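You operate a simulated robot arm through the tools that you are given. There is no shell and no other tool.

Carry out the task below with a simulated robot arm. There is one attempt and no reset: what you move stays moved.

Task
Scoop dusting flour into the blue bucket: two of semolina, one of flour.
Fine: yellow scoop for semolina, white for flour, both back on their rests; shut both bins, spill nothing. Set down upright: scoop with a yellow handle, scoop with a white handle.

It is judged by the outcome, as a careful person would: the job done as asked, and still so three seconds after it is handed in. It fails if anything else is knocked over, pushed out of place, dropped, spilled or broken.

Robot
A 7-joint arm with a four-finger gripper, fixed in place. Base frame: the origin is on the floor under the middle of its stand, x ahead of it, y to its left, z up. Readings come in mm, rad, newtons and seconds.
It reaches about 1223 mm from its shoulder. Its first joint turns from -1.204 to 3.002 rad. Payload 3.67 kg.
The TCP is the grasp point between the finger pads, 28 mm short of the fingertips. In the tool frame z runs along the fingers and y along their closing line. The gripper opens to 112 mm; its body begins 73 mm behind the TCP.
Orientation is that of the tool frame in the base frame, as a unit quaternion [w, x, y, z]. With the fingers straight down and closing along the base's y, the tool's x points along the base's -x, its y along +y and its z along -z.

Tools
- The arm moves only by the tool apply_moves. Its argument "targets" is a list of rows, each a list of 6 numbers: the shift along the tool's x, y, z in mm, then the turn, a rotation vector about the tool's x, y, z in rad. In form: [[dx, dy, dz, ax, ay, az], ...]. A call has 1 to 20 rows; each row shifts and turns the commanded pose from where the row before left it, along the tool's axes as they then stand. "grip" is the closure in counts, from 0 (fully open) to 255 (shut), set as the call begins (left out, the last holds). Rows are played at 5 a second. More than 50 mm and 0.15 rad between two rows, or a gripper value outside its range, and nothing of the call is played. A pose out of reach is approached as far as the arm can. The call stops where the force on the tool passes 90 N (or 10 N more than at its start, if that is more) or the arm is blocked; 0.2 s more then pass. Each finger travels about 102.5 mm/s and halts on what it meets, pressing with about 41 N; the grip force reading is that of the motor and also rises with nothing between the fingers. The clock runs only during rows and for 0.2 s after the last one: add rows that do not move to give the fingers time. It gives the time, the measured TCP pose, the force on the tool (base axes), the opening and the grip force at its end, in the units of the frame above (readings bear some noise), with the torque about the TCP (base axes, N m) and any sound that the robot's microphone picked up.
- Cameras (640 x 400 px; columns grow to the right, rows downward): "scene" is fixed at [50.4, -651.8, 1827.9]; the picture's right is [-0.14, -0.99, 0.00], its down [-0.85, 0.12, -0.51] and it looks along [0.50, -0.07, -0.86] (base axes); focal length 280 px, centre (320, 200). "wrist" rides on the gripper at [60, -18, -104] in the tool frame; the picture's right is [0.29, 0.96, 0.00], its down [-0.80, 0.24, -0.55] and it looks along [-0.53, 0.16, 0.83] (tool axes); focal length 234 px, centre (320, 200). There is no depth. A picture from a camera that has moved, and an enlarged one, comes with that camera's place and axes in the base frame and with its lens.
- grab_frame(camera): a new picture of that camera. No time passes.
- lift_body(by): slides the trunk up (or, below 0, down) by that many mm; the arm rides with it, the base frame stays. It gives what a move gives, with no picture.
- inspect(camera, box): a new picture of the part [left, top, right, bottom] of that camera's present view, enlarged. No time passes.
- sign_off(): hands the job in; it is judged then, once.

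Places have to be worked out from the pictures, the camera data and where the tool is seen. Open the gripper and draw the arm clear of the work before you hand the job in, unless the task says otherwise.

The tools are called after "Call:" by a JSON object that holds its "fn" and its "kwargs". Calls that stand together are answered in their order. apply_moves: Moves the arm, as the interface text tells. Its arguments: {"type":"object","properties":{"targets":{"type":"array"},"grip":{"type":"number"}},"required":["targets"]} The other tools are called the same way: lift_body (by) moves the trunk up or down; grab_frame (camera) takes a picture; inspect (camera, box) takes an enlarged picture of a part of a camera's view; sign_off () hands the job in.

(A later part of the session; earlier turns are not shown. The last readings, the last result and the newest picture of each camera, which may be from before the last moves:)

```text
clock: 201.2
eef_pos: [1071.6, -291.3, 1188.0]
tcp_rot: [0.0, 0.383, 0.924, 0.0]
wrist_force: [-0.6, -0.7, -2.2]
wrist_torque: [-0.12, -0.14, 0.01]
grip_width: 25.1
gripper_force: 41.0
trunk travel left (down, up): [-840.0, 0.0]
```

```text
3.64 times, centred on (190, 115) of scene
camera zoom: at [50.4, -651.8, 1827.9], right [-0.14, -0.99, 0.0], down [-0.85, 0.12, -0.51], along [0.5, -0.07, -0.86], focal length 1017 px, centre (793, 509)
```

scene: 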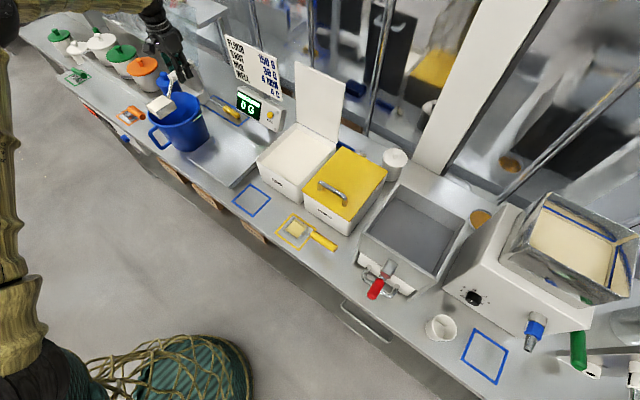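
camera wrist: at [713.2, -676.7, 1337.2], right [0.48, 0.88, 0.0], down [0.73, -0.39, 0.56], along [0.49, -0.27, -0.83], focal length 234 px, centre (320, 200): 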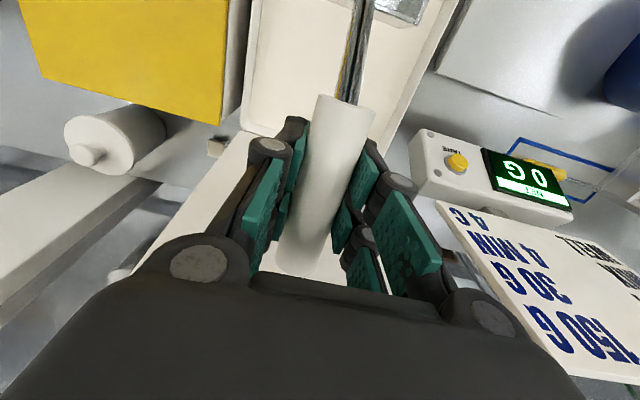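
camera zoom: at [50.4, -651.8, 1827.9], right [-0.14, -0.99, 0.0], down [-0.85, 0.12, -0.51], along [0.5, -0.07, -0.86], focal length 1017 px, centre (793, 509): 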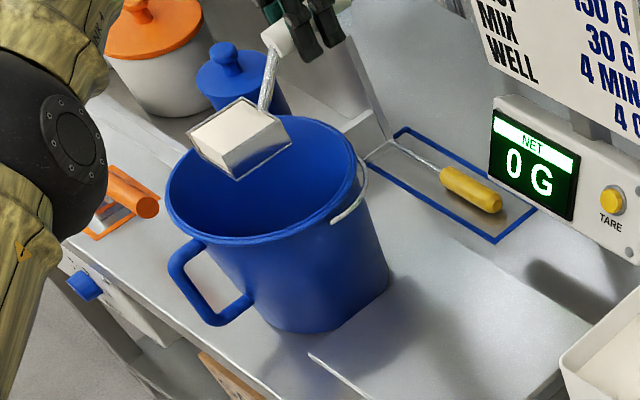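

Centred over the bucket as before. Pouring with the same motion.

Call:
{"fn": "apply_moves", "kwargs": {"targets": [[13, 0, 3, 0, -0.131, 0], [12.1, 0, 1.4, 0, -0.131, 0], [14, 0, -0.6, 0, -0.131, 0], [15.3, 0, -2.5, 0, -0.131, 0], [15.8, 0, -5.0, 0, -0.131, 0], [15.8, 0, -7.4, 0, -0.131, 0], [15.2, 0, -9.6, 0, -0.131, 0], [13.9, 0, -11.6, 0, -0.131, 0], [12.4, 0, -13.4, 0, -0.131, 0], [10.4, 0, -14.7, 0, -0.131, 0], [4.3, 0, -16.1, 0, -0.13, 0], [0, 0, 0, 0, 0, 0], [0, 0, 0, 0, 0, 0], [0, 0, 0, 0, 0, 0], [0, 0, 0, 0, 0, 0]]}}

Call:
{"fn": "inspect", "kwargs": {"camera": "scene", "box": [130, 60, 250, 170]}}

Call:
{"fn": "inspect", "kwargs": {"camera": "wrist", "box": [200, 0, 480, 150]}}

```text
clock: 204.4
eef_pos: [947.1, -164.7, 1152.1]
tcp_rot: [0.611, 0.288, 0.693, -0.254]
wrist_force: [0.5, 1.3, -1.5]
wrist_torque: [0.08, 0.07, 0.03]
grip_width: 25.3
gripper_force: 41.0
trunk travel left (down, up): [-840.0, 0.0]
```

```text
3.64 times, centred on (190, 115) of scene
camera zoom: at [50.4, -651.8, 1827.9], right [-0.14, -0.99, 0.0], down [-0.85, 0.12, -0.51], along [0.5, -0.07, -0.86], focal length 1017 px, centre (793, 509)
```

zoom: 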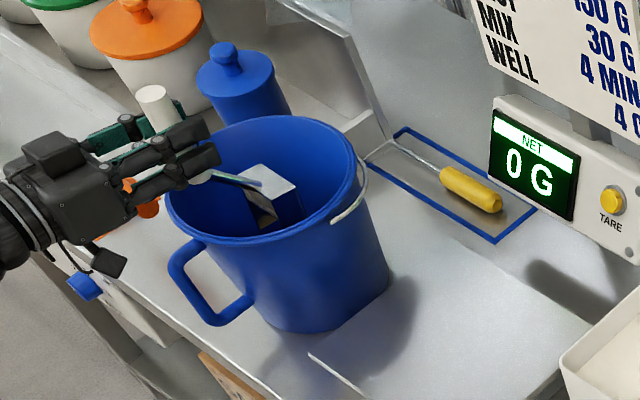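

```text
2.29 times, centred on (340, 75) of wrist
camera zoom: at [854.6, -99.6, 1104.9], right [0.65, 0.7, -0.29], down [-0.15, 0.49, 0.86], along [0.74, -0.52, 0.42], focal length 535 px, centre (274, 486)
```

zoom: 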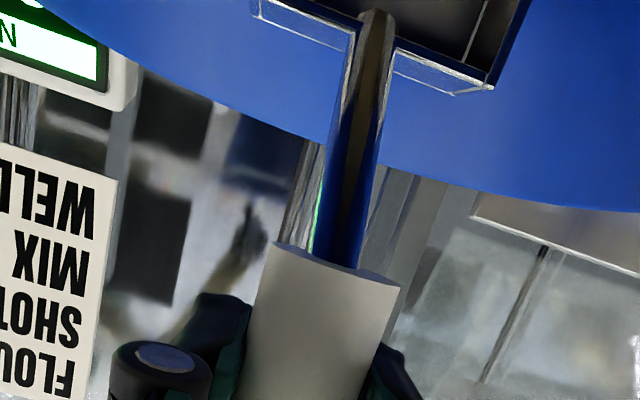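

Poured inside the bucket. Levelling back and rising, then I'll verify the bucket contents.

Call:
{"fn": "apply_moves", "kwargs": {"targets": [[-2.2, 0, 16.6, 0, 0.13, 0], [-8.4, 0, 16.0, 0, 0.131, 0], [-10.5, 0, 14.9, 0, 0.131, 0], [-12.3, 0, 13.3, 0, 0.131, 0], [-13.8, 0, 11.5, 0, 0.131, 0], [-14.8, 0, 9.1, 0, 0.131, 0], [-15.0, 0, 6.5, 0, 0.131, 0], [-14.9, 0, 4.0, 0, 0.131, 0], [-13.9, 0, 1.4, 0, 0.131, 0], [-12.3, 0, -0.8, 0, 0.131, 0], [-10.3, 0, -2.7, 0, 0.131, 0], [0, 0, -45, 0, 0, 0], [0, 0, 0, 0, 0, 0]]}}

Call:
{"fn": "inspect", "kwargs": {"camera": "scene", "box": [130, 50, 250, 160]}}

Call:
{"fn": "inspect", "kwargs": {"camera": "wrist", "box": [230, 0, 480, 110]}}

```text
clock: 207.2
eef_pos: [1068.1, -286.4, 1235.8]
tcp_rot: [0.0, 0.383, 0.924, -0.001]
wrist_force: [-0.1, -0.7, -1.4]
wrist_torque: [-0.14, -0.07, 0.0]
grip_width: 25.3
gripper_force: 41.6
trunk travel left (down, up): [-840.0, 0.0]
```

```text
3.64 times, centred on (190, 105) of scene
camera zoom: at [50.4, -651.8, 1827.9], right [-0.14, -0.99, 0.0], down [-0.85, 0.12, -0.51], along [0.5, -0.07, -0.86], focal length 1017 px, centre (793, 546)
```

zoom: 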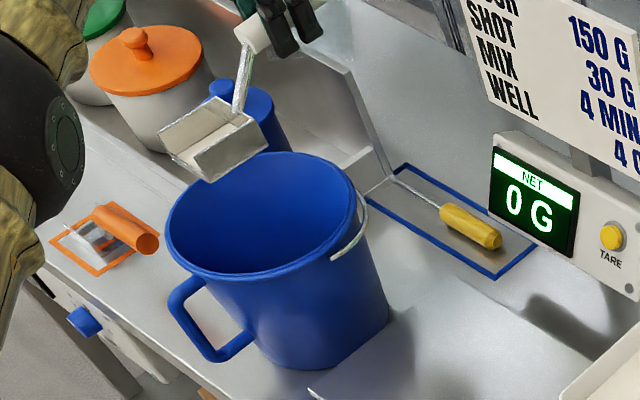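

```text
2.56 times, centred on (355, 55) of wrist
camera zoom: at [1011.5, -256.3, 1339.6], right [0.48, 0.88, 0.0], down [0.73, -0.39, 0.55], along [0.49, -0.26, -0.83], focal length 600 px, centre (230, 571)
```

zoom: 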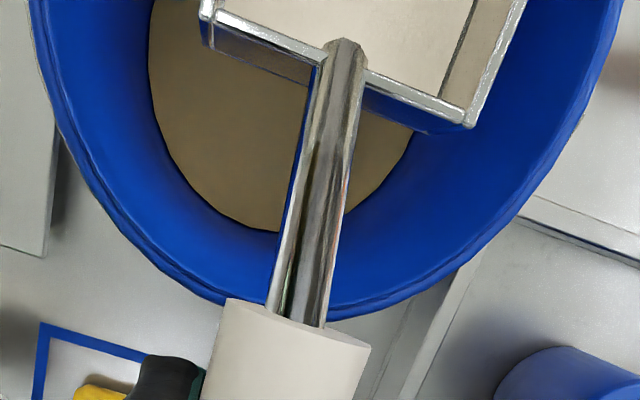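

The mixture in the bucket has changed colour: flour is in. Returning the white scoop to its rest by the same route.

Call:
{"fn": "apply_moves", "kwargs": {"targets": [[29, -10, 0, 0, 0, 0], [29, -30, 0, 0, 0, 0], [0, -40, 0, 0, 0, 0], [0, -40, 0, 0, 0, 0], [0, -40, 0, 0, 0, 0], [0, -40, 0, 0, 0, 0], [0, -40, 0, 0, 0, 0], [0, -40, 0, 0, 0, 0], [0, -40, 0, 0, 0, 0], [0, -40, 0, 0, 0, 0], [0, -40, 0, 0, 0, 0], [0, -40, 0, 0, 0, 0], [0, -40, 0, 0, 0, 0], [0, -40, 0, 0, 0, 0], [0, -36, 0, 0, 0, 0], [41.5, 0, 0, 0, 0, 0], [41.5, 0, 0, 0, 0, 0], [41.5, 0, 0, 0, 0, 0], [0, 0, 0, 0, 0, 0]]}}

Call:
{"fn": "apply_moves", "kwargs": {"targets": [[0, 0, 0, 0, 0, 0.1428], [0, 0, 0, 0, 0, 0.1428], [0, 0, 0, 0, 0, 0.1428], [0, 0, 0, 0, 0, 0.1428], [0, 0, 0, 0, 0, 0.1428], [0, 0, 0, 0, 0, 0.1428], [0, 0, 0, 0, 0, 0.1428], [0, 0, 0, 0, 0, 0.1428], [0, 0, 0, 0, 0, 0.1428], [0, 0, 0, 0, 0, 0.1428], [0, 0, 0, 0, 0, 0.1428], [0, 0, 0, 0, 0, 0]]}}

Call:
{"fn": "grab_frame", "kwargs": {"camera": "scene"}}

```text
clock: 211.2
eef_pos: [544.9, -549.3, 1236.7]
tcp_rot: [0.001, 0.385, 0.923, -0.001]
wrist_force: [0.9, -0.3, -1.4]
wrist_torque: [-0.11, -0.07, 0.02]
grip_width: 25.2
gripper_force: 40.4
trunk travel left (down, up): [-840.0, 0.0]
```

```text
clock: 213.8
eef_pos: [543.0, -548.6, 1236.6]
tcp_rot: [0.001, 0.924, 0.382, 0.0]
wrist_force: [-0.5, -0.4, -1.3]
wrist_torque: [-0.08, 0.11, 0.02]
grip_width: 25.4
gripper_force: 41.5
trunk travel left (down, up): [-840.0, 0.0]
```

```text
taken
```

scene: 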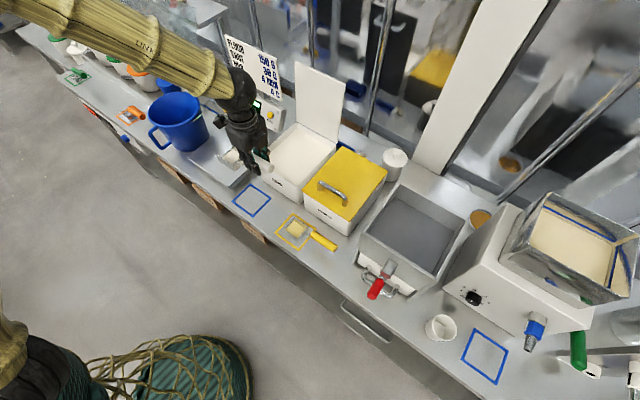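

Aligned. Descending to 25 mm above touchdown with a small +2 mm correction.

Call:
{"fn": "apply_moves", "kwargs": {"targets": [[0, 1.8, 45, 0, 0, 0], [0, 0, 45, 0, 0, 0], [0, 0, 45, 0, 0, 0], [0, 0, 45, 0, 0, 0], [0, 0, 30, 0, 0, 0], [0, 0, 16, 0, 0, 0], [0, 0, 0, 0, 0, 0]]}}

Call:
{"fn": "inspect", "kwargs": {"camera": "scene", "box": [228, 170, 308, 235]}}

```text
clock: 215.4
eef_pos: [544.9, -549.3, 1012.2]
tcp_rot: [0.001, 0.924, 0.382, 0.0]
wrist_force: [0.6, 0.8, -0.6]
wrist_torque: [-0.08, 0.09, 0.03]
grip_width: 25.3
gripper_force: 40.8
trunk travel left (down, up): [-840.0, 0.0]
```

```text
6.15 times, centred on (268, 202) of scene
camera zoom: at [50.4, -651.8, 1827.9], right [-0.14, -0.99, 0.0], down [-0.85, 0.12, -0.51], along [0.5, -0.07, -0.86], focal length 1720 px, centre (640, 185)
```

zoom: 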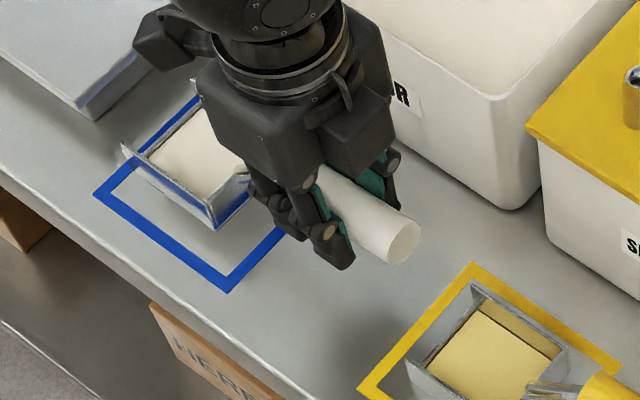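

On target (a 3, b 774). Lowering gently to the rest.

Call:
{"fn": "apply_moves", "kwargs": {"targets": [[0, 0, 10, 0, 0, 0], [0, 0, 7, 0, 0, 0], [0, 0, 4, 0, 0, 0], [0, 0, 2, 0, 0, 0], [0, 0, 1, 0, 0, 0], [0, 0, 1, 0, 0, 0], [0, 0, 0, 0, 0, 0]]}}

Call:
{"fn": "inspect", "kwargs": {"camera": "scene", "box": [228, 170, 308, 235]}}

```text
clock: 217.0
eef_pos: [543.9, -550.4, 987.2]
tcp_rot: [0.003, 0.924, 0.382, 0.0]
wrist_force: [-2.4, -2.4, 15.4]
wrist_torque: [0.71, -0.72, 0.05]
grip_width: 25.5
gripper_force: 41.2
trunk travel left (down, up): [-840.0, 0.0]
```

```text
6.15 times, centred on (268, 202) of scene
camera zoom: at [50.4, -651.8, 1827.9], right [-0.14, -0.99, 0.0], down [-0.85, 0.12, -0.51], along [0.5, -0.07, -0.86], focal length 1720 px, centre (640, 185)
```

zoom: 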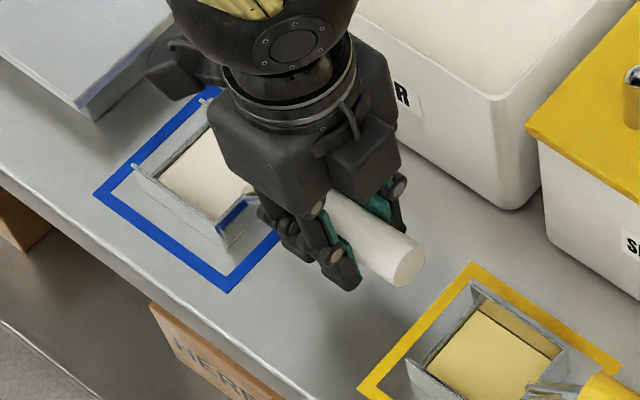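

Touchdown (15 N), bowl exactly where it was. Ease off, open, and check.

Call:
{"fn": "apply_moves", "kwargs": {"targets": [[0, 0, -0.8, 0, 0, 0], [0, 0, 0, 0, 0, 0]]}}

Call:
{"fn": "apply_moves", "kwargs": {"targets": [[0, 0, 0, 0, 0, 0], [0, 0, 0, 0, 0, 0], [0, 0, 0, 0, 0, 0]], "grip": 96}}

Call:
{"fn": "apply_moves", "kwargs": {"targets": [[0, 0, -15, 0, 0, 0], [0, 0, -35, 0, 0, 0], [0, 0, -45, 0, 0, 0], [0, 0, -45, 0, 0, 0], [0, 0, -45, 0, 0, 0], [0, 0, 0, 0, 0, 0]]}}

Call:
{"fn": "inspect", "kwargs": {"camera": "scene", "box": [228, 170, 348, 265]}}

```text
clock: 217.6
eef_pos: [543.5, -549.3, 987.0]
tcp_rot: [0.002, 0.924, 0.382, 0.0]
wrist_force: [-2.7, -2.8, 11.6]
wrist_torque: [0.37, -0.42, -0.01]
grip_width: 25.2
gripper_force: 40.7
trunk travel left (down, up): [-840.0, 0.0]
```

```text
clock: 218.4
eef_pos: [545.1, -550.0, 985.7]
tcp_rot: [0.001, 0.924, 0.383, 0.001]
wrist_force: [0.1, -0.4, -0.5]
wrist_torque: [0.02, 0.01, -0.02]
grip_width: 69.8
gripper_force: 0.1
trunk travel left (down, up): [-840.0, 0.0]
```

```text
clock: 219.8
eef_pos: [544.5, -550.6, 1171.4]
tcp_rot: [0.001, 0.924, 0.382, 0.001]
wrist_force: [0.2, 0.8, -0.5]
wrist_torque: [0.04, 0.02, 0.0]
grip_width: 70.0
gripper_force: 0.0
trunk travel left (down, up): [-840.0, 0.0]
```

```text
4.21 times, centred on (288, 218) of scene
camera zoom: at [50.4, -651.8, 1827.9], right [-0.14, -0.99, 0.0], down [-0.85, 0.12, -0.51], along [0.5, -0.07, -0.86], focal length 1177 px, centre (455, 126)
```

zoom: 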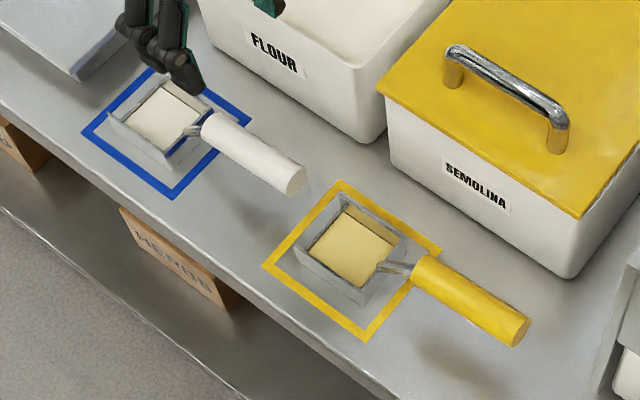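

Both scoops sit upright on their rests. Now I close the flour bin: up to the same comfortable start posture, lean 17°, hover over the open lid's top edge.

Call:
{"fn": "apply_moves", "kwargs": {"targets": [[0, 0, -46, 0, 0, 0], [0, 0, -46, 0, 0, 0], [0, 0, -46, 0, 0, 0], [10, 15, -46, 0, 0, 0], [15, 25, -40, 0, 0, 0], [26, 33, -9, 0, 0, 0], [0, 0, 0, -0.15, 0, 0], [0, 0, 0, -0.15, 0, 0], [0, 23.8, 16.5, 0, 0, 0], [0, 23.8, 16.5, 0, 0, 0], [0, 23.8, 16.5, 0, 0, 0], [0, 23.8, 16.5, 0, 0, 0], [0, 23.8, 16.5, 0, 0, 0], [0, 23.8, 16.5, 0, 0, 0], [0, 23.8, 16.5, 0, 0, 0], [0, 23.8, 16.5, 0, 0, 0], [0, 23.8, 16.5, 0, 0, 0], [0, 23.8, 16.5, 0, 0, 0], [0, 0, 0, 0, 0, 0]], "grip": 0}}

Call:
{"fn": "grab_frame", "kwargs": {"camera": "wrist"}}

Call:
{"fn": "grab_frame", "kwargs": {"camera": "scene"}}

```text
clock: 223.8
eef_pos: [825.7, -760.9, 1320.0]
tcp_rot: [0.141, 0.913, 0.377, 0.059]
wrist_force: [0.2, 0.5, 0.6]
wrist_torque: [-0.04, 0.0, 0.02]
grip_width: 112.1
gripper_force: 0.0
trunk travel left (down, up): [-840.0, 0.0]
```

```text
taken
camera wrist: at [833.5, -684.1, 1414.4], right [0.85, -0.44, 0.29], down [-0.52, -0.61, 0.6], along [-0.09, -0.66, -0.75], focal length 234 px, centre (320, 200)
```

wrist: 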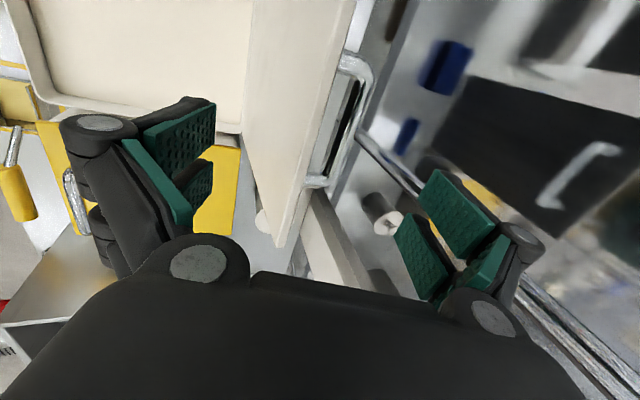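

```text
taken
```

scene: 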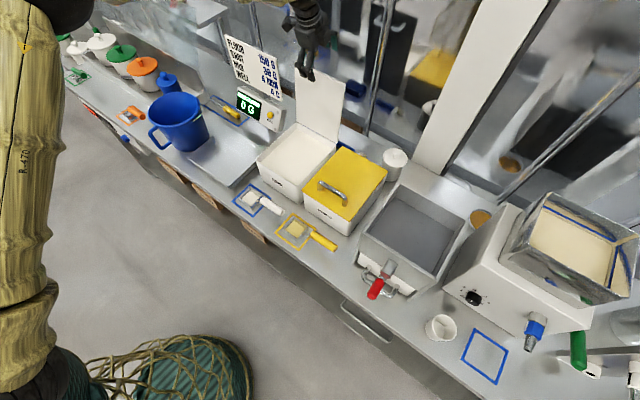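

Tracking is perfect; the lid edge lies about 8 mm to the front side of the hand's axis. I'll shift by 8 mm and go down 46 mm to straddle it.

Call:
{"fn": "apply_moves", "kwargs": {"targets": [[0, -8, 0, 0, 0, 0], [0, -1, 15, 0, 0, 0], [0, -1, 15, 0, 0, 0], [0, 0, 16, 0, 0, 0], [0, 0, 0, 0, 0, 0]]}}

Call:
{"fn": "grab_frame", "kwargs": {"camera": "wrist"}}

```text
clock: 225.0
eef_pos: [828.6, -765.0, 1272.7]
tcp_rot: [0.14, 0.913, 0.378, 0.058]
wrist_force: [-0.9, 0.6, 0.2]
wrist_torque: [0.03, -0.01, -0.01]
grip_width: 112.0
gripper_force: 0.0
trunk travel left (down, up): [-840.0, 0.0]
```

```text
taken
camera wrist: at [837.0, -687.6, 1365.8], right [0.85, -0.44, 0.29], down [-0.52, -0.61, 0.6], along [-0.09, -0.66, -0.75], focal length 234 px, centre (320, 200)
```

wrist: 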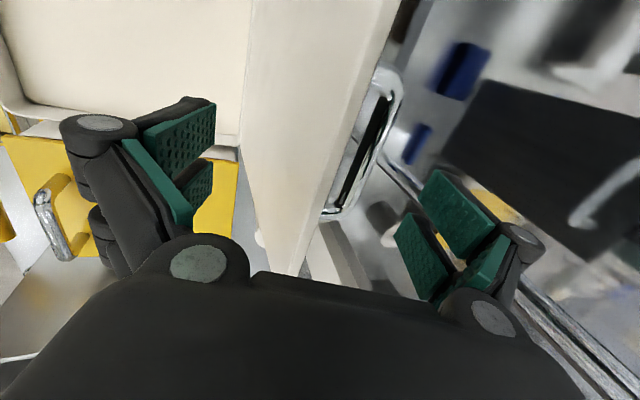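

The edge is nicely between the finger pairs. Closing in two steps.

Call:
{"fn": "apply_moves", "kwargs": {"targets": [[0, 0, 0, 0, 0, 0], [0, 0, 0, 0, 0, 0], [0, 0, 0, 0, 0, 0]], "grip": 190}}

Call:
{"fn": "apply_moves", "kwargs": {"targets": [[0, 0, 0, 0, 0, 0], [0, 0, 0, 0, 0, 0], [0, 0, 0, 0, 0, 0]], "grip": 255}}

Call:
{"fn": "inspect", "kwargs": {"camera": "wrist", "box": [160, 40, 480, 260]}}

```text
clock: 225.8
eef_pos: [828.4, -764.1, 1272.4]
tcp_rot: [0.14, 0.913, 0.378, 0.058]
wrist_force: [0.1, 0.2, 0.8]
wrist_torque: [-0.01, -0.01, 0.01]
grip_width: 28.4
gripper_force: 0.1
trunk travel left (down, up): [-840.0, 0.0]
```

```text
clock: 226.6
eef_pos: [829.2, -763.5, 1271.5]
tcp_rot: [0.139, 0.913, 0.378, 0.058]
wrist_force: [-6.1, 4.7, -2.2]
wrist_torque: [1.14, 1.17, 0.86]
grip_width: 20.1
gripper_force: 45.3
trunk travel left (down, up): [-840.0, 0.0]
```

```text
1.82 times, centred on (320, 150) of wrist
camera zoom: at [836.6, -687.3, 1365.7], right [0.85, -0.44, 0.28], down [-0.52, -0.61, 0.6], along [-0.09, -0.66, -0.75], focal length 426 px, centre (320, 291)
```

zoom: 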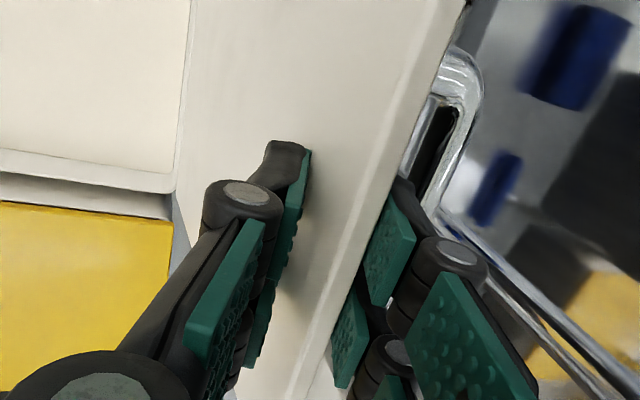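

Held with low force. Swinging the flour lid forward over vertical and down, in stages as before.

Call:
{"fn": "apply_moves", "kwargs": {"targets": [[0, -12.8, -5.3, 0, 0, 0], [0, -13, -4.6, 0, 0, 0], [0, -13.3, -3.7, 0, 0, 0], [0, -13.4, -3.0, 0, 0, 0], [0, -13.6, -2.3, 0, 0, 0], [0, -13.8, -1.4, 0, 0, 0], [0, -13.8, -0.7, 0, 0, 0], [0, -19.5, 0.3, -0.08, 0, 0], [0, -19.5, 0.3, -0.08, 0, 0], [0, 0, 0, 0, 0, 0]]}}

Call:
{"fn": "inspect", "kwargs": {"camera": "wrist", "box": [160, 40, 480, 260]}}

Call:
{"fn": "grab_frame", "kwargs": {"camera": "scene"}}

```text
clock: 228.8
eef_pos: [736.5, -671.1, 1249.1]
tcp_rot: [0.212, 0.899, 0.372, 0.087]
wrist_force: [-1.0, -4.3, -5.3]
wrist_torque: [0.02, 0.05, 0.71]
grip_width: 9.1
gripper_force: 44.8
trunk travel left (down, up): [-840.0, 0.0]
```

```text
1.82 times, centred on (320, 150) of wrist
camera zoom: at [734.6, -585.3, 1334.5], right [0.81, -0.4, 0.43], down [-0.59, -0.54, 0.6], along [-0.01, -0.74, -0.67], focal length 426 px, centre (320, 291)
```

zoom: 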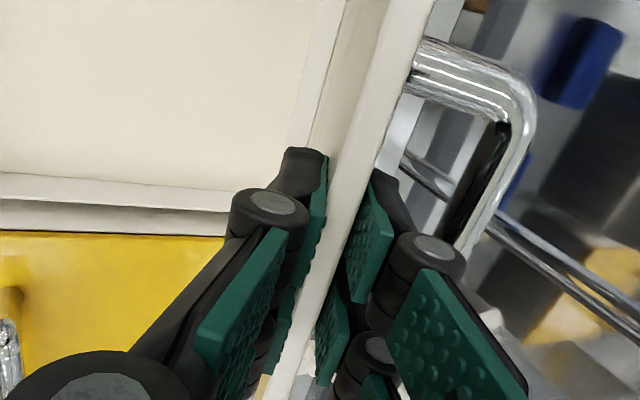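

```text
taken
```

scene: 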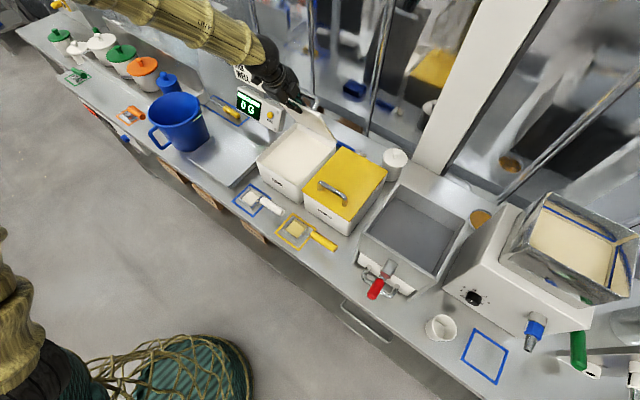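

Squarely pinched (9.1 mm), low forces. Continuing down.

Call:
{"fn": "apply_moves", "kwargs": {"targets": [[0, -19.5, 0.3, -0.08, 0, 0], [0, -19.5, 0.3, -0.08, 0, 0], [0, -19.5, 0.3, -0.08, 0, 0], [0, -19.5, 0.3, -0.08, 0, 0], [0, -19.5, 0.3, -0.08, 0, 0], [0, -19.5, 0.3, -0.08, 0, 0], [0, -19.5, 0.3, -0.08, 0, 0], [0, 0, 0, 0, 0, 0]]}}

Call:
{"fn": "grab_frame", "kwargs": {"camera": "wrist"}}

Call:
{"fn": "grab_frame", "kwargs": {"camera": "scene"}}

```text
clock: 230.6
eef_pos: [666.3, -601.1, 1159.1]
tcp_rot: [0.452, 0.807, 0.333, 0.187]
wrist_force: [9.6, -11.3, -9.2]
wrist_torque: [-0.15, 0.04, 0.54]
grip_width: 9.0
gripper_force: 45.2
trunk travel left (down, up): [-840.0, 0.0]
```

```text
taken
camera wrist: at [639.3, -489.7, 1198.0], right [0.56, -0.15, 0.82], down [-0.81, -0.32, 0.49], along [0.18, -0.94, -0.3], focal length 234 px, centre (320, 200)
```

wrist: 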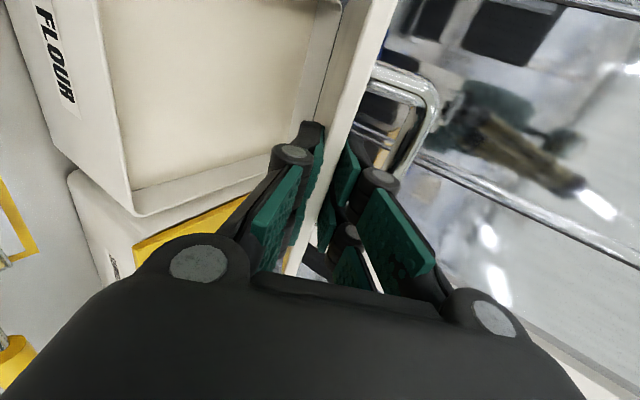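

```text
taken
```

scene: 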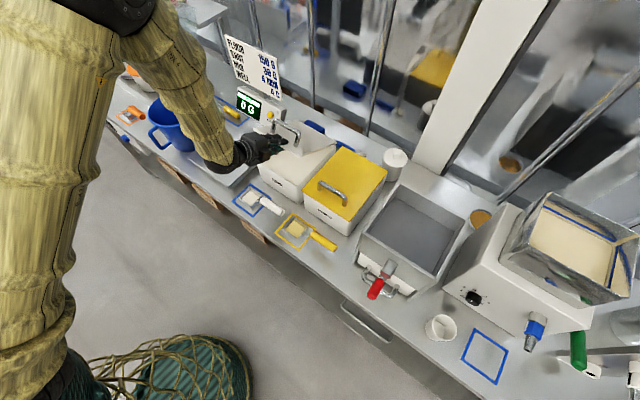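

About 31° left. Continuing.

Call:
{"fn": "apply_moves", "kwargs": {"targets": [[0, -19.5, 1.0, -0.08, 0, 0], [0, -19.5, 1.0, -0.08, 0, 0], [0, -19.5, 0.3, -0.08, 0, 0], [0, 0, 0, 0, 0, 0]]}}

Call:
{"fn": "apply_moves", "kwargs": {"targets": [[0, -19.5, 0.3, -0.08, 0, 0], [0, -12, 0.2, -0.05, 0, 0], [0, 0, 0, 0, 0, 0]]}}

Call:
{"fn": "grab_frame", "kwargs": {"camera": "wrist"}}

Call:
{"fn": "grab_frame", "kwargs": {"camera": "scene"}}

```text
clock: 231.6
eef_pos: [649.1, -584.5, 1106.1]
tcp_rot: [0.545, 0.746, 0.309, 0.225]
wrist_force: [13.6, -12.6, -5.3]
wrist_torque: [-0.28, 0.2, 0.06]
grip_width: 9.2
gripper_force: 45.3
trunk travel left (down, up): [-840.0, 0.0]
```

```text
clock: 232.4
eef_pos: [642.6, -577.8, 1077.0]
tcp_rot: [0.592, 0.71, 0.293, 0.244]
wrist_force: [21.7, -15.3, -3.4]
wrist_torque: [-0.1, 0.09, 0.54]
grip_width: 9.0
gripper_force: 45.5
trunk travel left (down, up): [-840.0, 0.0]
```

```text
taken
camera wrist: at [610.6, -460.9, 1077.6], right [0.33, 0.08, 0.94], down [-0.92, -0.21, 0.34], along [0.22, -0.97, 0.01], focal length 234 px, centre (320, 200)
```

wrist: 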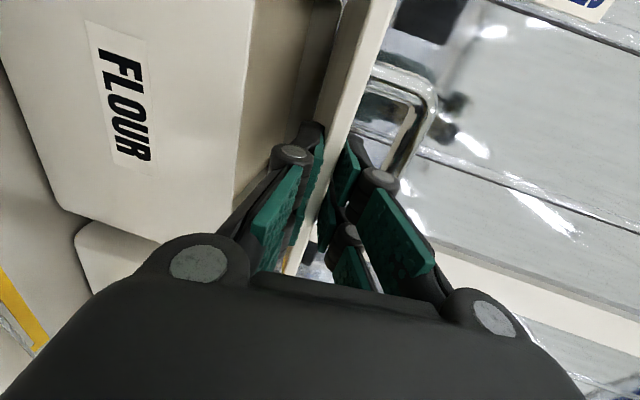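

```text
taken
```

scene: 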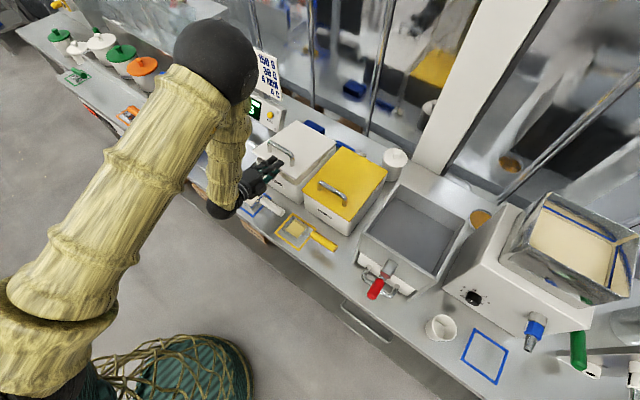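

About 9° left; the hinge pulls the hand 26 N toward the wall, so I move 3 mm that way while lowering the last bit, then relax and withdraw.

Call:
{"fn": "apply_moves", "kwargs": {"targets": [[0, -6, 2, -0.025, 0, 0], [0, -6, 1.5, -0.025, 0, 0], [0, 0, 0, 0, 0, 0]]}}

Call:
{"fn": "apply_moves", "kwargs": {"targets": [[0, 0, 0, 0, 0, 0], [0, 0, 0, 0, 0, 0]], "grip": 218}}

Call:
{"fn": "apply_moves", "kwargs": {"targets": [[0, 0, -10, 0, 0, 0], [0, 0, -15, 0, 0, 0], [0, 0, -20, 0, 0, 0], [0, 0, -25, 0, 0, 0], [0, 0, -25, 0, 0, 0], [0, 0, 0, 0, 0, 0]]}}

Call:
{"fn": "grab_frame", "kwargs": {"camera": "scene"}}

Call:
{"fn": "grab_frame", "kwargs": {"camera": "wrist"}}

```text
clock: 233.2
eef_pos: [641.4, -575.8, 1065.8]
tcp_rot: [0.61, 0.694, 0.288, 0.252]
wrist_force: [4.0, -16.0, -1.5]
wrist_torque: [0.07, -0.13, -0.11]
grip_width: 9.0
gripper_force: 44.8
trunk travel left (down, up): [-840.0, 0.0]
```

```text
clock: 233.8
eef_pos: [641.4, -580.6, 1064.0]
tcp_rot: [0.61, 0.695, 0.285, 0.252]
wrist_force: [0.2, -0.6, 0.0]
wrist_torque: [0.01, 0.01, 0.01]
grip_width: 16.1
gripper_force: 0.0
trunk travel left (down, up): [-840.0, 0.0]
```

```text
clock: 235.2
eef_pos: [575.2, -509.8, 1078.8]
tcp_rot: [0.611, 0.694, 0.287, 0.252]
wrist_force: [0.2, 0.2, -0.5]
wrist_torque: [0.02, 0.03, 0.03]
grip_width: 16.2
gripper_force: 0.0
trunk travel left (down, up): [-840.0, 0.0]
```

```text
taken
```

scene: 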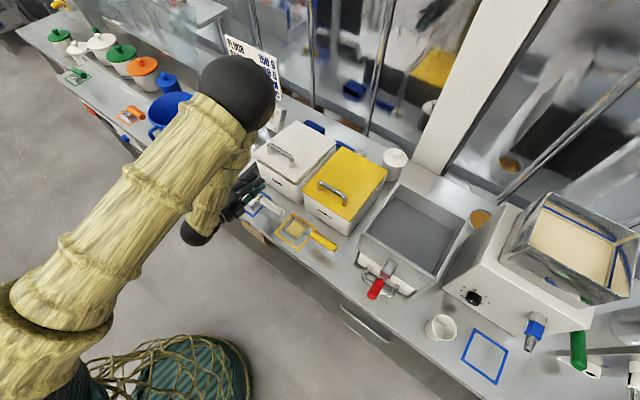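

```text
taken
camera wrist: at [542.6, -393.1, 1074.4], right [0.29, 0.12, 0.95], down [-0.93, -0.19, 0.31], along [0.22, -0.97, 0.05], focal length 234 px, centre (320, 200)
```

wrist: 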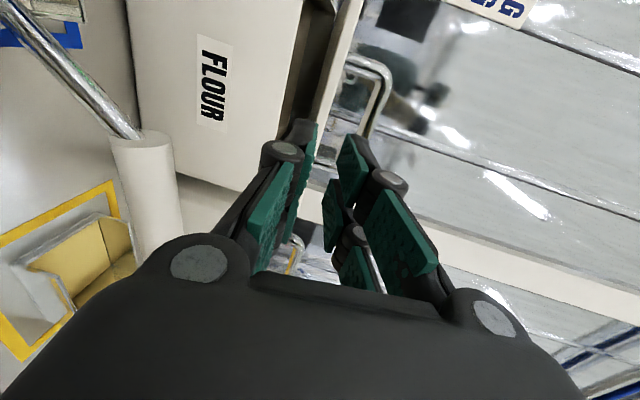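

As with the other lid, friction holds it ajar by a few degrees. I'll rise clear, straighten the hand, and press it shut by the bar.

Call:
{"fn": "apply_moves", "kwargs": {"targets": [[0, 35, -4, 0, 0, 0], [0, 38, -5, 0, 0, 0], [0, 20, -3, 0.1, 0, 0], [0, 20, -5, 0.12, 0, 0], [0, 10, -5, 0.14, 0, 0], [0, 0, 0, 0.14, 0, 0], [0, 0, 0, 0.14, 0, 0], [0, 0, 0, 0.14, 0, 0], [0, 0, 0, 0.14, 0, 0], [0, 0, 0, 0.14, 0, 0], [0, 0, 0, 0.14, 0, 0], [0, 0, 0, 0.14, 0, 0], [0, 0, 0, 0.105, 0, 0], [0, 0, 0, 0, 0, 0]], "grip": 96}}

Call:
{"fn": "grab_frame", "kwargs": {"camera": "scene"}}

Call:
{"fn": "grab_frame", "kwargs": {"camera": "wrist"}}

```text
clock: 238.2
eef_pos: [574.9, -507.1, 1204.2]
tcp_rot: [-0.001, 0.924, 0.382, -0.001]
wrist_force: [0.2, -0.5, 0.6]
wrist_torque: [-0.03, -0.01, 0.02]
grip_width: 69.9
gripper_force: 0.0
trunk travel left (down, up): [-840.0, 0.0]
```

```text
taken
```

scene: 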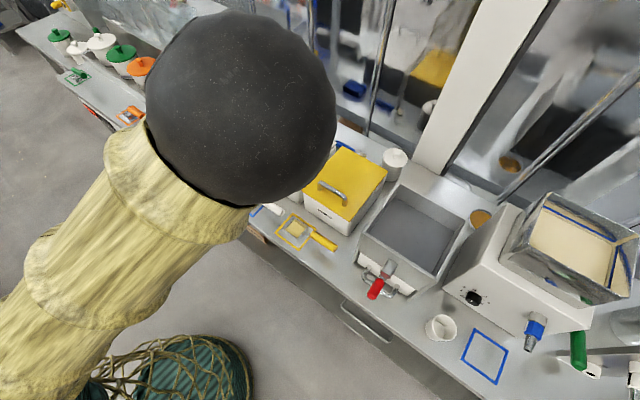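

```text
taken
camera wrist: at [603.3, -452.6, 1307.8], right [0.88, -0.48, 0.0], down [-0.39, -0.73, 0.55], along [-0.27, -0.49, -0.83], focal length 234 px, centre (320, 200)
```

wrist: 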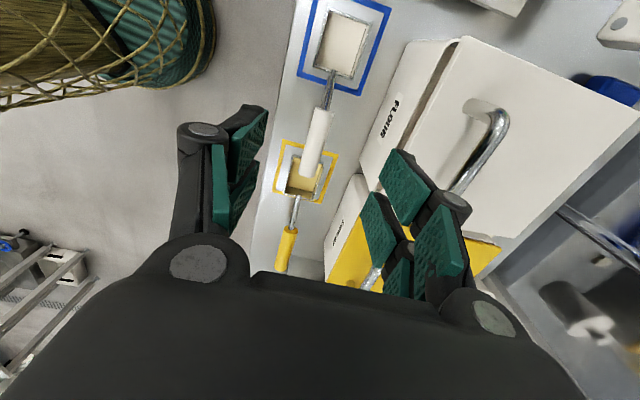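

Straight again, scoops undisturbed. Moving over the flour bar.

Call:
{"fn": "apply_moves", "kwargs": {"targets": [[0, 35, 0, 0, 0, 0], [0, 35, 0, 0, 0, 0], [0, 35, 0, 0, 0, 0], [0, 35, 0, 0, 0, 0], [0, 0, 0, 0, 0, 0]]}}

Call:
{"fn": "grab_frame", "kwargs": {"camera": "wrist"}}

Call:
{"fn": "grab_frame", "kwargs": {"camera": "scene"}}

```text
clock: 239.4
eef_pos: [670.7, -610.8, 1202.3]
tcp_rot: [-0.002, 0.924, 0.382, 0.001]
wrist_force: [0.8, 1.0, -0.3]
wrist_torque: [0.0, -0.01, 0.02]
grip_width: 69.7
gripper_force: 0.1
trunk travel left (down, up): [-840.0, 0.0]
```

```text
taken
camera wrist: at [700.7, -556.7, 1306.0], right [0.88, -0.48, 0.0], down [-0.4, -0.73, 0.55], along [-0.26, -0.48, -0.83], focal length 234 px, centre (320, 200)
```

wrist: 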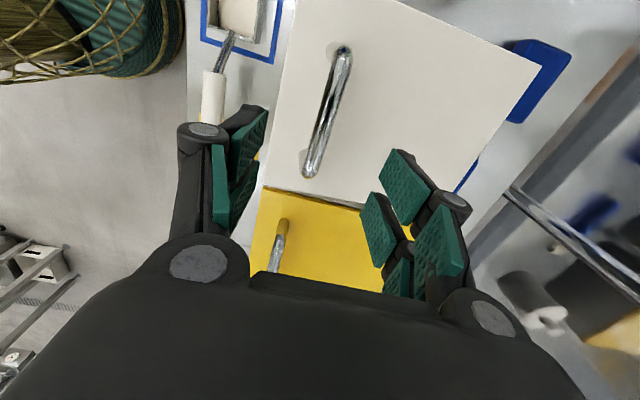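

```text
taken
```

scene: 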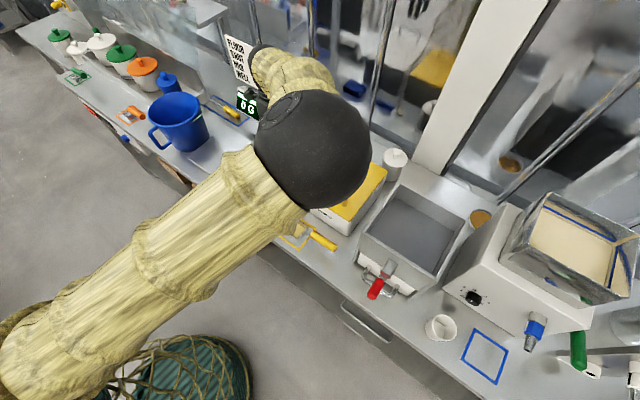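

Aligned with the bar. Descending and closing on it.

Call:
{"fn": "apply_moves", "kwargs": {"targets": [[4, 0, 32, 0, 0, 0], [0, 0, 32, 0, 0, 0], [0, 0, 26, 0, 0, 0], [0, 0, 0, 0, 0, 0]]}}

Call:
{"fn": "apply_moves", "kwargs": {"targets": [[0, 0, 0, 0, 0, 0], [0, 0, 0, 0, 0, 0], [0, 0, 0, 0, 0, 0]], "grip": 255}}

Call:
{"fn": "grab_frame", "kwargs": {"camera": "wrist"}}

```text
clock: 240.4
eef_pos: [676.0, -606.9, 1113.0]
tcp_rot: [-0.002, 0.924, 0.382, 0.0]
wrist_force: [0.6, 0.0, -0.9]
wrist_torque: [0.0, -0.05, -0.01]
grip_width: 69.8
gripper_force: 0.0
trunk travel left (down, up): [-840.0, 0.0]
```

```text
clock: 241.2
eef_pos: [677.7, -603.7, 1110.4]
tcp_rot: [-0.002, 0.925, 0.381, -0.001]
wrist_force: [13.5, 0.4, -4.7]
wrist_torque: [0.58, -0.51, 0.62]
grip_width: 15.1
gripper_force: 44.7
trunk travel left (down, up): [-840.0, 0.0]
```

```text
taken
camera wrist: at [707.5, -549.5, 1215.4], right [0.88, -0.48, 0.0], down [-0.39, -0.73, 0.55], along [-0.26, -0.49, -0.83], focal length 234 px, centre (320, 200)
```

wrist: 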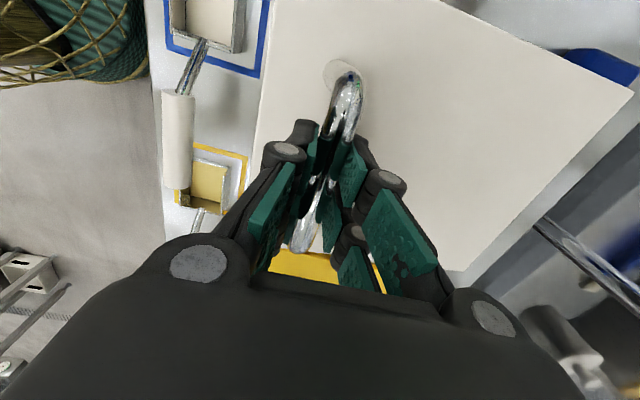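

Pinched. Lowering along the arc until the flour lid seats.

Call:
{"fn": "apply_moves", "kwargs": {"targets": [[0, -1.5, 5, 0, 0, 0], [0, -1.5, 5, 0, 0, 0], [0, -1.4, 5, 0, 0, 0], [0, -1, 4, 0, 0, 0], [0, -0.5, 2, 0, 0, 0], [0, 0, 0, 0, 0, 0]]}}

Call:
{"fn": "grab_frame", "kwargs": {"camera": "wrist"}}

Call:
{"fn": "grab_frame", "kwargs": {"camera": "scene"}}

```text
clock: 242.6
eef_pos: [673.2, -600.2, 1090.8]
tcp_rot: [-0.001, 0.924, 0.382, -0.002]
wrist_force: [14.3, 9.7, -1.6]
wrist_torque: [0.08, -0.15, 0.43]
grip_width: 14.9
gripper_force: 45.0
trunk travel left (down, up): [-840.0, 0.0]
```

```text
taken
camera wrist: at [702.8, -545.1, 1194.9], right [0.88, -0.48, 0.0], down [-0.39, -0.73, 0.55], along [-0.27, -0.49, -0.83], focal length 234 px, centre (320, 200)
```

wrist: 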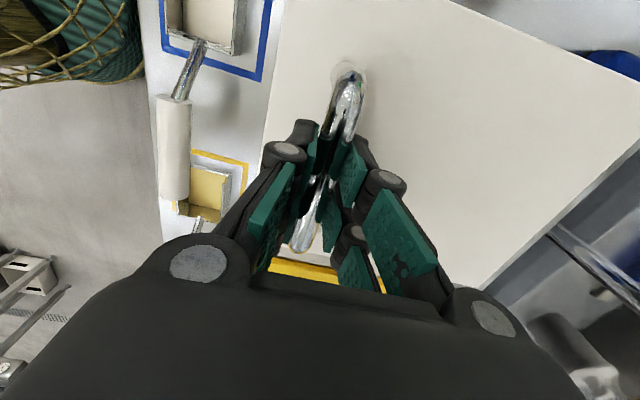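

```text
taken
```

scene: 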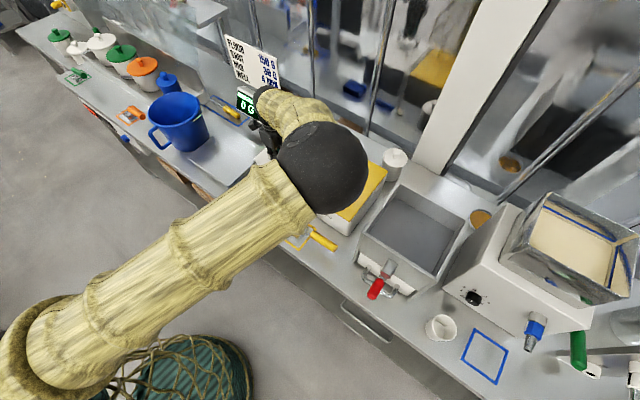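

Not yet firmly seated (no upward force). Pressing a few millimetres more until it bottoms.

Call:
{"fn": "apply_moves", "kwargs": {"targets": [[0, 0, 1.5, 0, 0, 0], [0, 0, 1.5, 0, 0, 0], [0, 0, 0, 0, 0, 0]]}}

Call:
{"fn": "apply_moves", "kwargs": {"targets": [[0, 0, 1.5, 0, 0, 0], [0, 0, 1, 0, 0, 0], [0, 0, 0, 0, 0, 0]]}}

```text
clock: 243.4
eef_pos: [673.2, -599.1, 1090.5]
tcp_rot: [-0.001, 0.924, 0.382, -0.001]
wrist_force: [12.9, 5.2, 9.0]
wrist_torque: [-0.79, 0.74, 0.47]
grip_width: 14.8
gripper_force: 45.1
trunk travel left (down, up): [-840.0, 0.0]
```

```text
clock: 244.2
eef_pos: [672.4, -601.2, 1089.1]
tcp_rot: [0.0, 0.924, 0.381, 0.0]
wrist_force: [17.5, -4.9, 29.9]
wrist_torque: [-0.01, -0.21, 0.58]
grip_width: 15.1
gripper_force: 44.9
trunk travel left (down, up): [-840.0, 0.0]
```

Seated (30 N). Releasing the bar and rising clear.

Call:
{"fn": "apply_moves", "kwargs": {"targets": [[0, 0, 0, 0, 0, 0], [0, 0, 0, 0, 0, 0], [0, 0, 0, 0, 0, 0]], "grip": 96}}

Call:
{"fn": "apply_moves", "kwargs": {"targets": [[0, 0, -20, 0, 0, 0], [0, 0, -40, 0, 0, 0], [0, 0, -45, 0, 0, 0], [0, 0, -45, 0, 0, 0], [0, 0, -45, 0, 0, 0], [0, -40, -25, 0, 0, 0], [0, -45, 0, 0, 0, 0], [0, -45, 0, 0, 0, 0], [0, -45, 0, 0, 0, 0], [0, -45, 0, 0, 0, 0], [0, -45, 0, 0, 0, 0], [0, 0, 0, 0, 0, 0]], "grip": 0}}

Call:
{"fn": "grab_frame", "kwargs": {"camera": "scene"}}

Call:
{"fn": "grab_frame", "kwargs": {"camera": "wrist"}}

```text
clock: 245.0
eef_pos: [671.6, -599.7, 1087.3]
tcp_rot: [0.0, 0.924, 0.383, -0.001]
wrist_force: [-0.1, 0.1, -0.1]
wrist_torque: [-0.02, -0.01, 0.02]
grip_width: 69.8
gripper_force: 0.1
trunk travel left (down, up): [-840.0, 0.0]
```

```text
clock: 247.6
eef_pos: [488.1, -414.1, 1304.4]
tcp_rot: [-0.001, 0.924, 0.381, -0.001]
wrist_force: [-0.5, 1.4, -0.1]
wrist_torque: [0.01, 0.01, 0.02]
grip_width: 112.1
gripper_force: 0.1
trunk travel left (down, up): [-840.0, 0.0]
```

```text
taken
```

scene: 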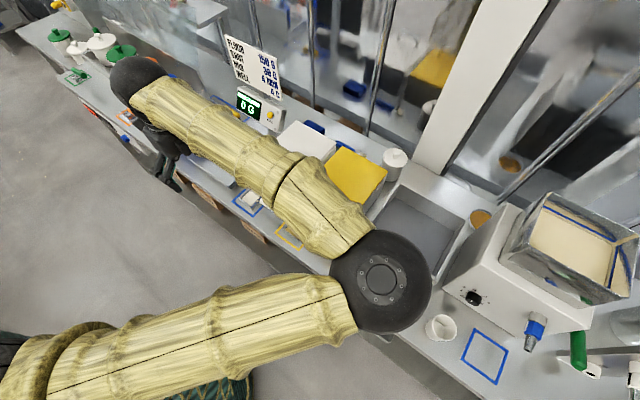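

```text
taken
camera wrist: at [517.1, -359.7, 1409.0], right [0.88, -0.48, 0.0], down [-0.39, -0.73, 0.55], along [-0.27, -0.49, -0.83], focal length 234 px, centre (320, 200)
```

wrist: 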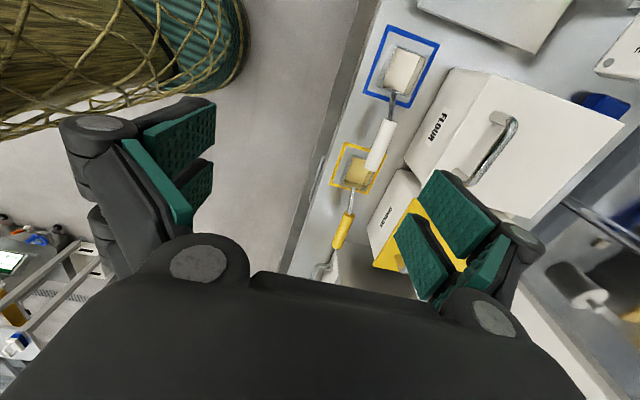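

Clear of the bins. I'll check the visible state of lids, scoops and bucket now, zoomed.

Call:
{"fn": "inspect", "kwargs": {"camera": "wrist", "box": [320, 20, 640, 290]}}

Call:
{"fn": "inspect", "kwargs": {"camera": "scene", "box": [220, 100, 420, 260]}}

```text
1.48 times, centred on (480, 155) of wrist
camera zoom: at [517.1, -359.7, 1409.0], right [0.88, -0.48, 0.0], down [-0.39, -0.73, 0.55], along [-0.27, -0.49, -0.83], focal length 347 px, centre (83, 267)
```

zoom: 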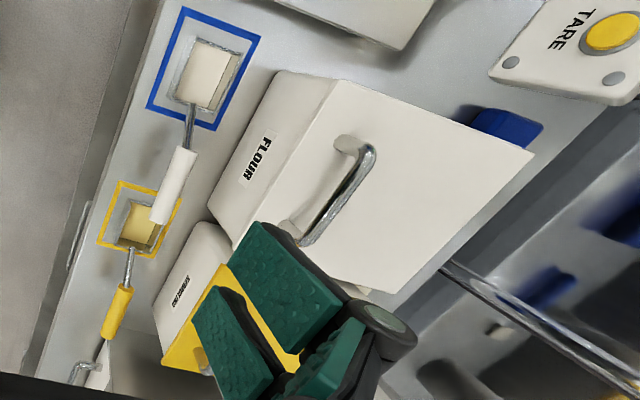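

```text
2.50 times, centred on (320, 180) of scene
camera zoom: at [50.4, -651.8, 1827.9], right [-0.14, -0.99, 0.0], down [-0.85, 0.12, -0.51], along [0.5, -0.07, -0.86], focal length 699 px, centre (320, 250)
```

zoom: 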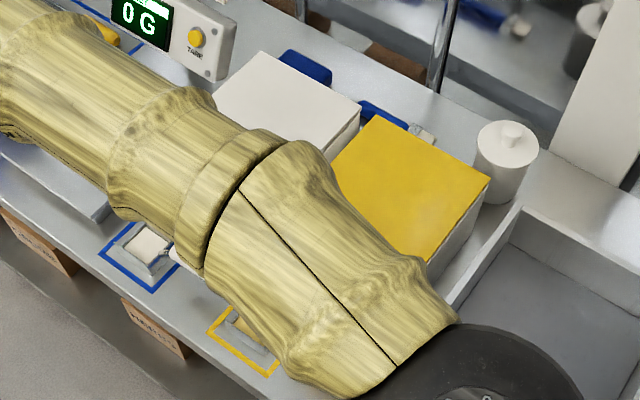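

The flour lid looks shut too, but the forearm hides part of the counter. I'll move the hand up and to the left, away from the work, and look again.

Call:
{"fn": "apply_moves", "kwargs": {"targets": [[15, -5, -20, 0, 0, 0], [25, -9, -20, 0, 0, 0], [29, -9, -20, 0, 0, 0], [29, -9, -20, 0, 0, 0], [29, -9, -18, 0, 0, 0], [29, -9, -16, 0, 0, 0], [29, -9, -16, 0, 0, 0], [29, -9, -16, 0, 0, 0], [0, 0, 0, 0, 0, 0]]}}

Call:
{"fn": "grab_frame", "kwargs": {"camera": "scene"}}

Call:
{"fn": "grab_frame", "kwargs": {"camera": "wrist"}}

```text
clock: 249.6
eef_pos: [588.3, -215.3, 1451.5]
tcp_rot: [-0.002, 0.924, 0.382, 0.0]
wrist_force: [-0.5, -0.1, 0.3]
wrist_torque: [0.0, -0.01, 0.0]
grip_width: 111.8
gripper_force: 0.0
trunk travel left (down, up): [-840.0, 0.0]
```

```text
taken
```

scene: 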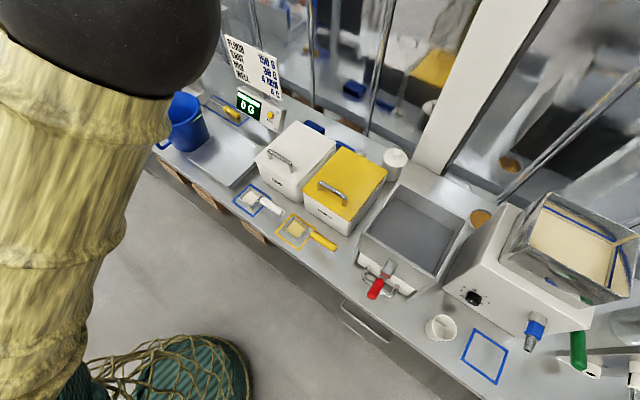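

```text
taken
camera wrist: at [618.2, -161.4, 1556.4], right [0.88, -0.48, 0.0], down [-0.39, -0.73, 0.55], along [-0.27, -0.48, -0.83], focal length 234 px, centre (320, 200)
```

wrist: 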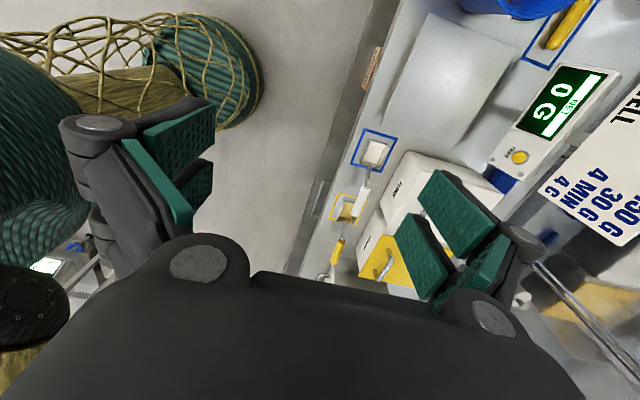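

Now the counter is visible. Zooming on the bins, the scoops and the bucket area for a final check.

Call:
{"fn": "inspect", "kwargs": {"camera": "scene", "box": [240, 110, 400, 240]}}

Call:
{"fn": "inspect", "kwargs": {"camera": "scene", "box": [228, 175, 348, 265]}}

Call:
{"fn": "inspect", "kwargs": {"camera": "scene", "box": [140, 70, 290, 200]}}

Call:
{"fn": "inspect", "kwargs": {"camera": "scene", "box": [340, 130, 480, 300]}}

```text
3.08 times, centred on (320, 175) of scene
camera zoom: at [50.4, -651.8, 1827.9], right [-0.14, -0.99, 0.0], down [-0.85, 0.12, -0.51], along [0.5, -0.07, -0.86], focal length 860 px, centre (320, 277)
```

zoom: 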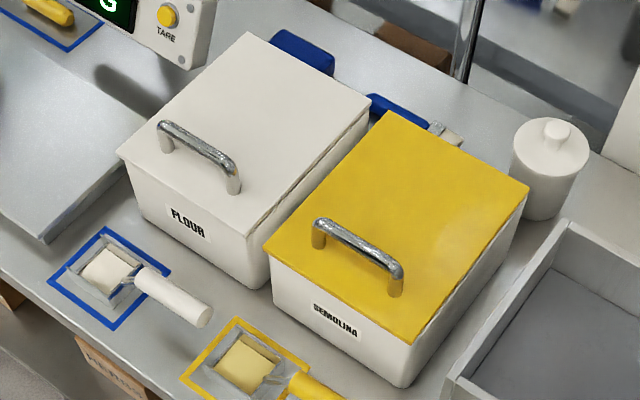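

```text
4.44 times, centred on (288, 220) of scene
camera zoom: at [50.4, -651.8, 1827.9], right [-0.14, -0.99, 0.0], down [-0.85, 0.12, -0.51], along [0.5, -0.07, -0.86], focal length 1242 px, centre (462, 111)
```

zoom: 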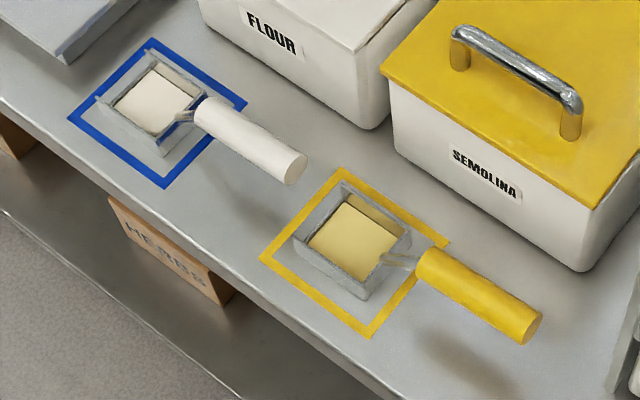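

```text
3.08 times, centred on (215, 135) of scene
camera zoom: at [50.4, -651.8, 1827.9], right [-0.14, -0.99, 0.0], down [-0.85, 0.12, -0.51], along [0.5, -0.07, -0.86], focal length 860 px, centre (643, 400)
```

zoom: 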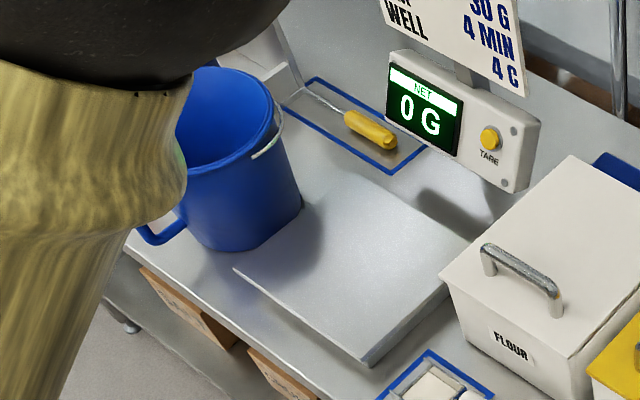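

```text
2.35 times, centred on (410, 215) of scene
camera zoom: at [50.4, -651.8, 1827.9], right [-0.14, -0.99, 0.0], down [-0.85, 0.12, -0.51], along [0.5, -0.07, -0.86], focal length 658 px, centre (108, 165)
```

zoom: 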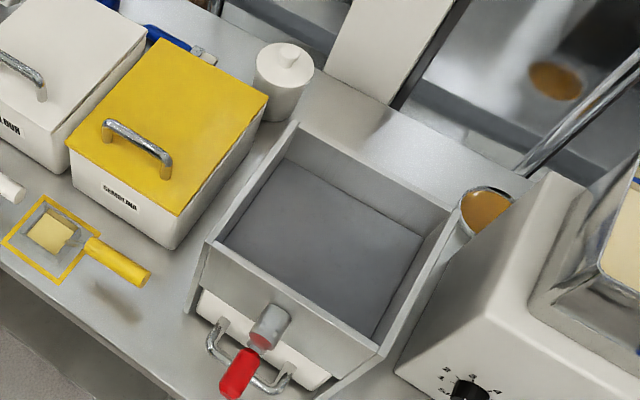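

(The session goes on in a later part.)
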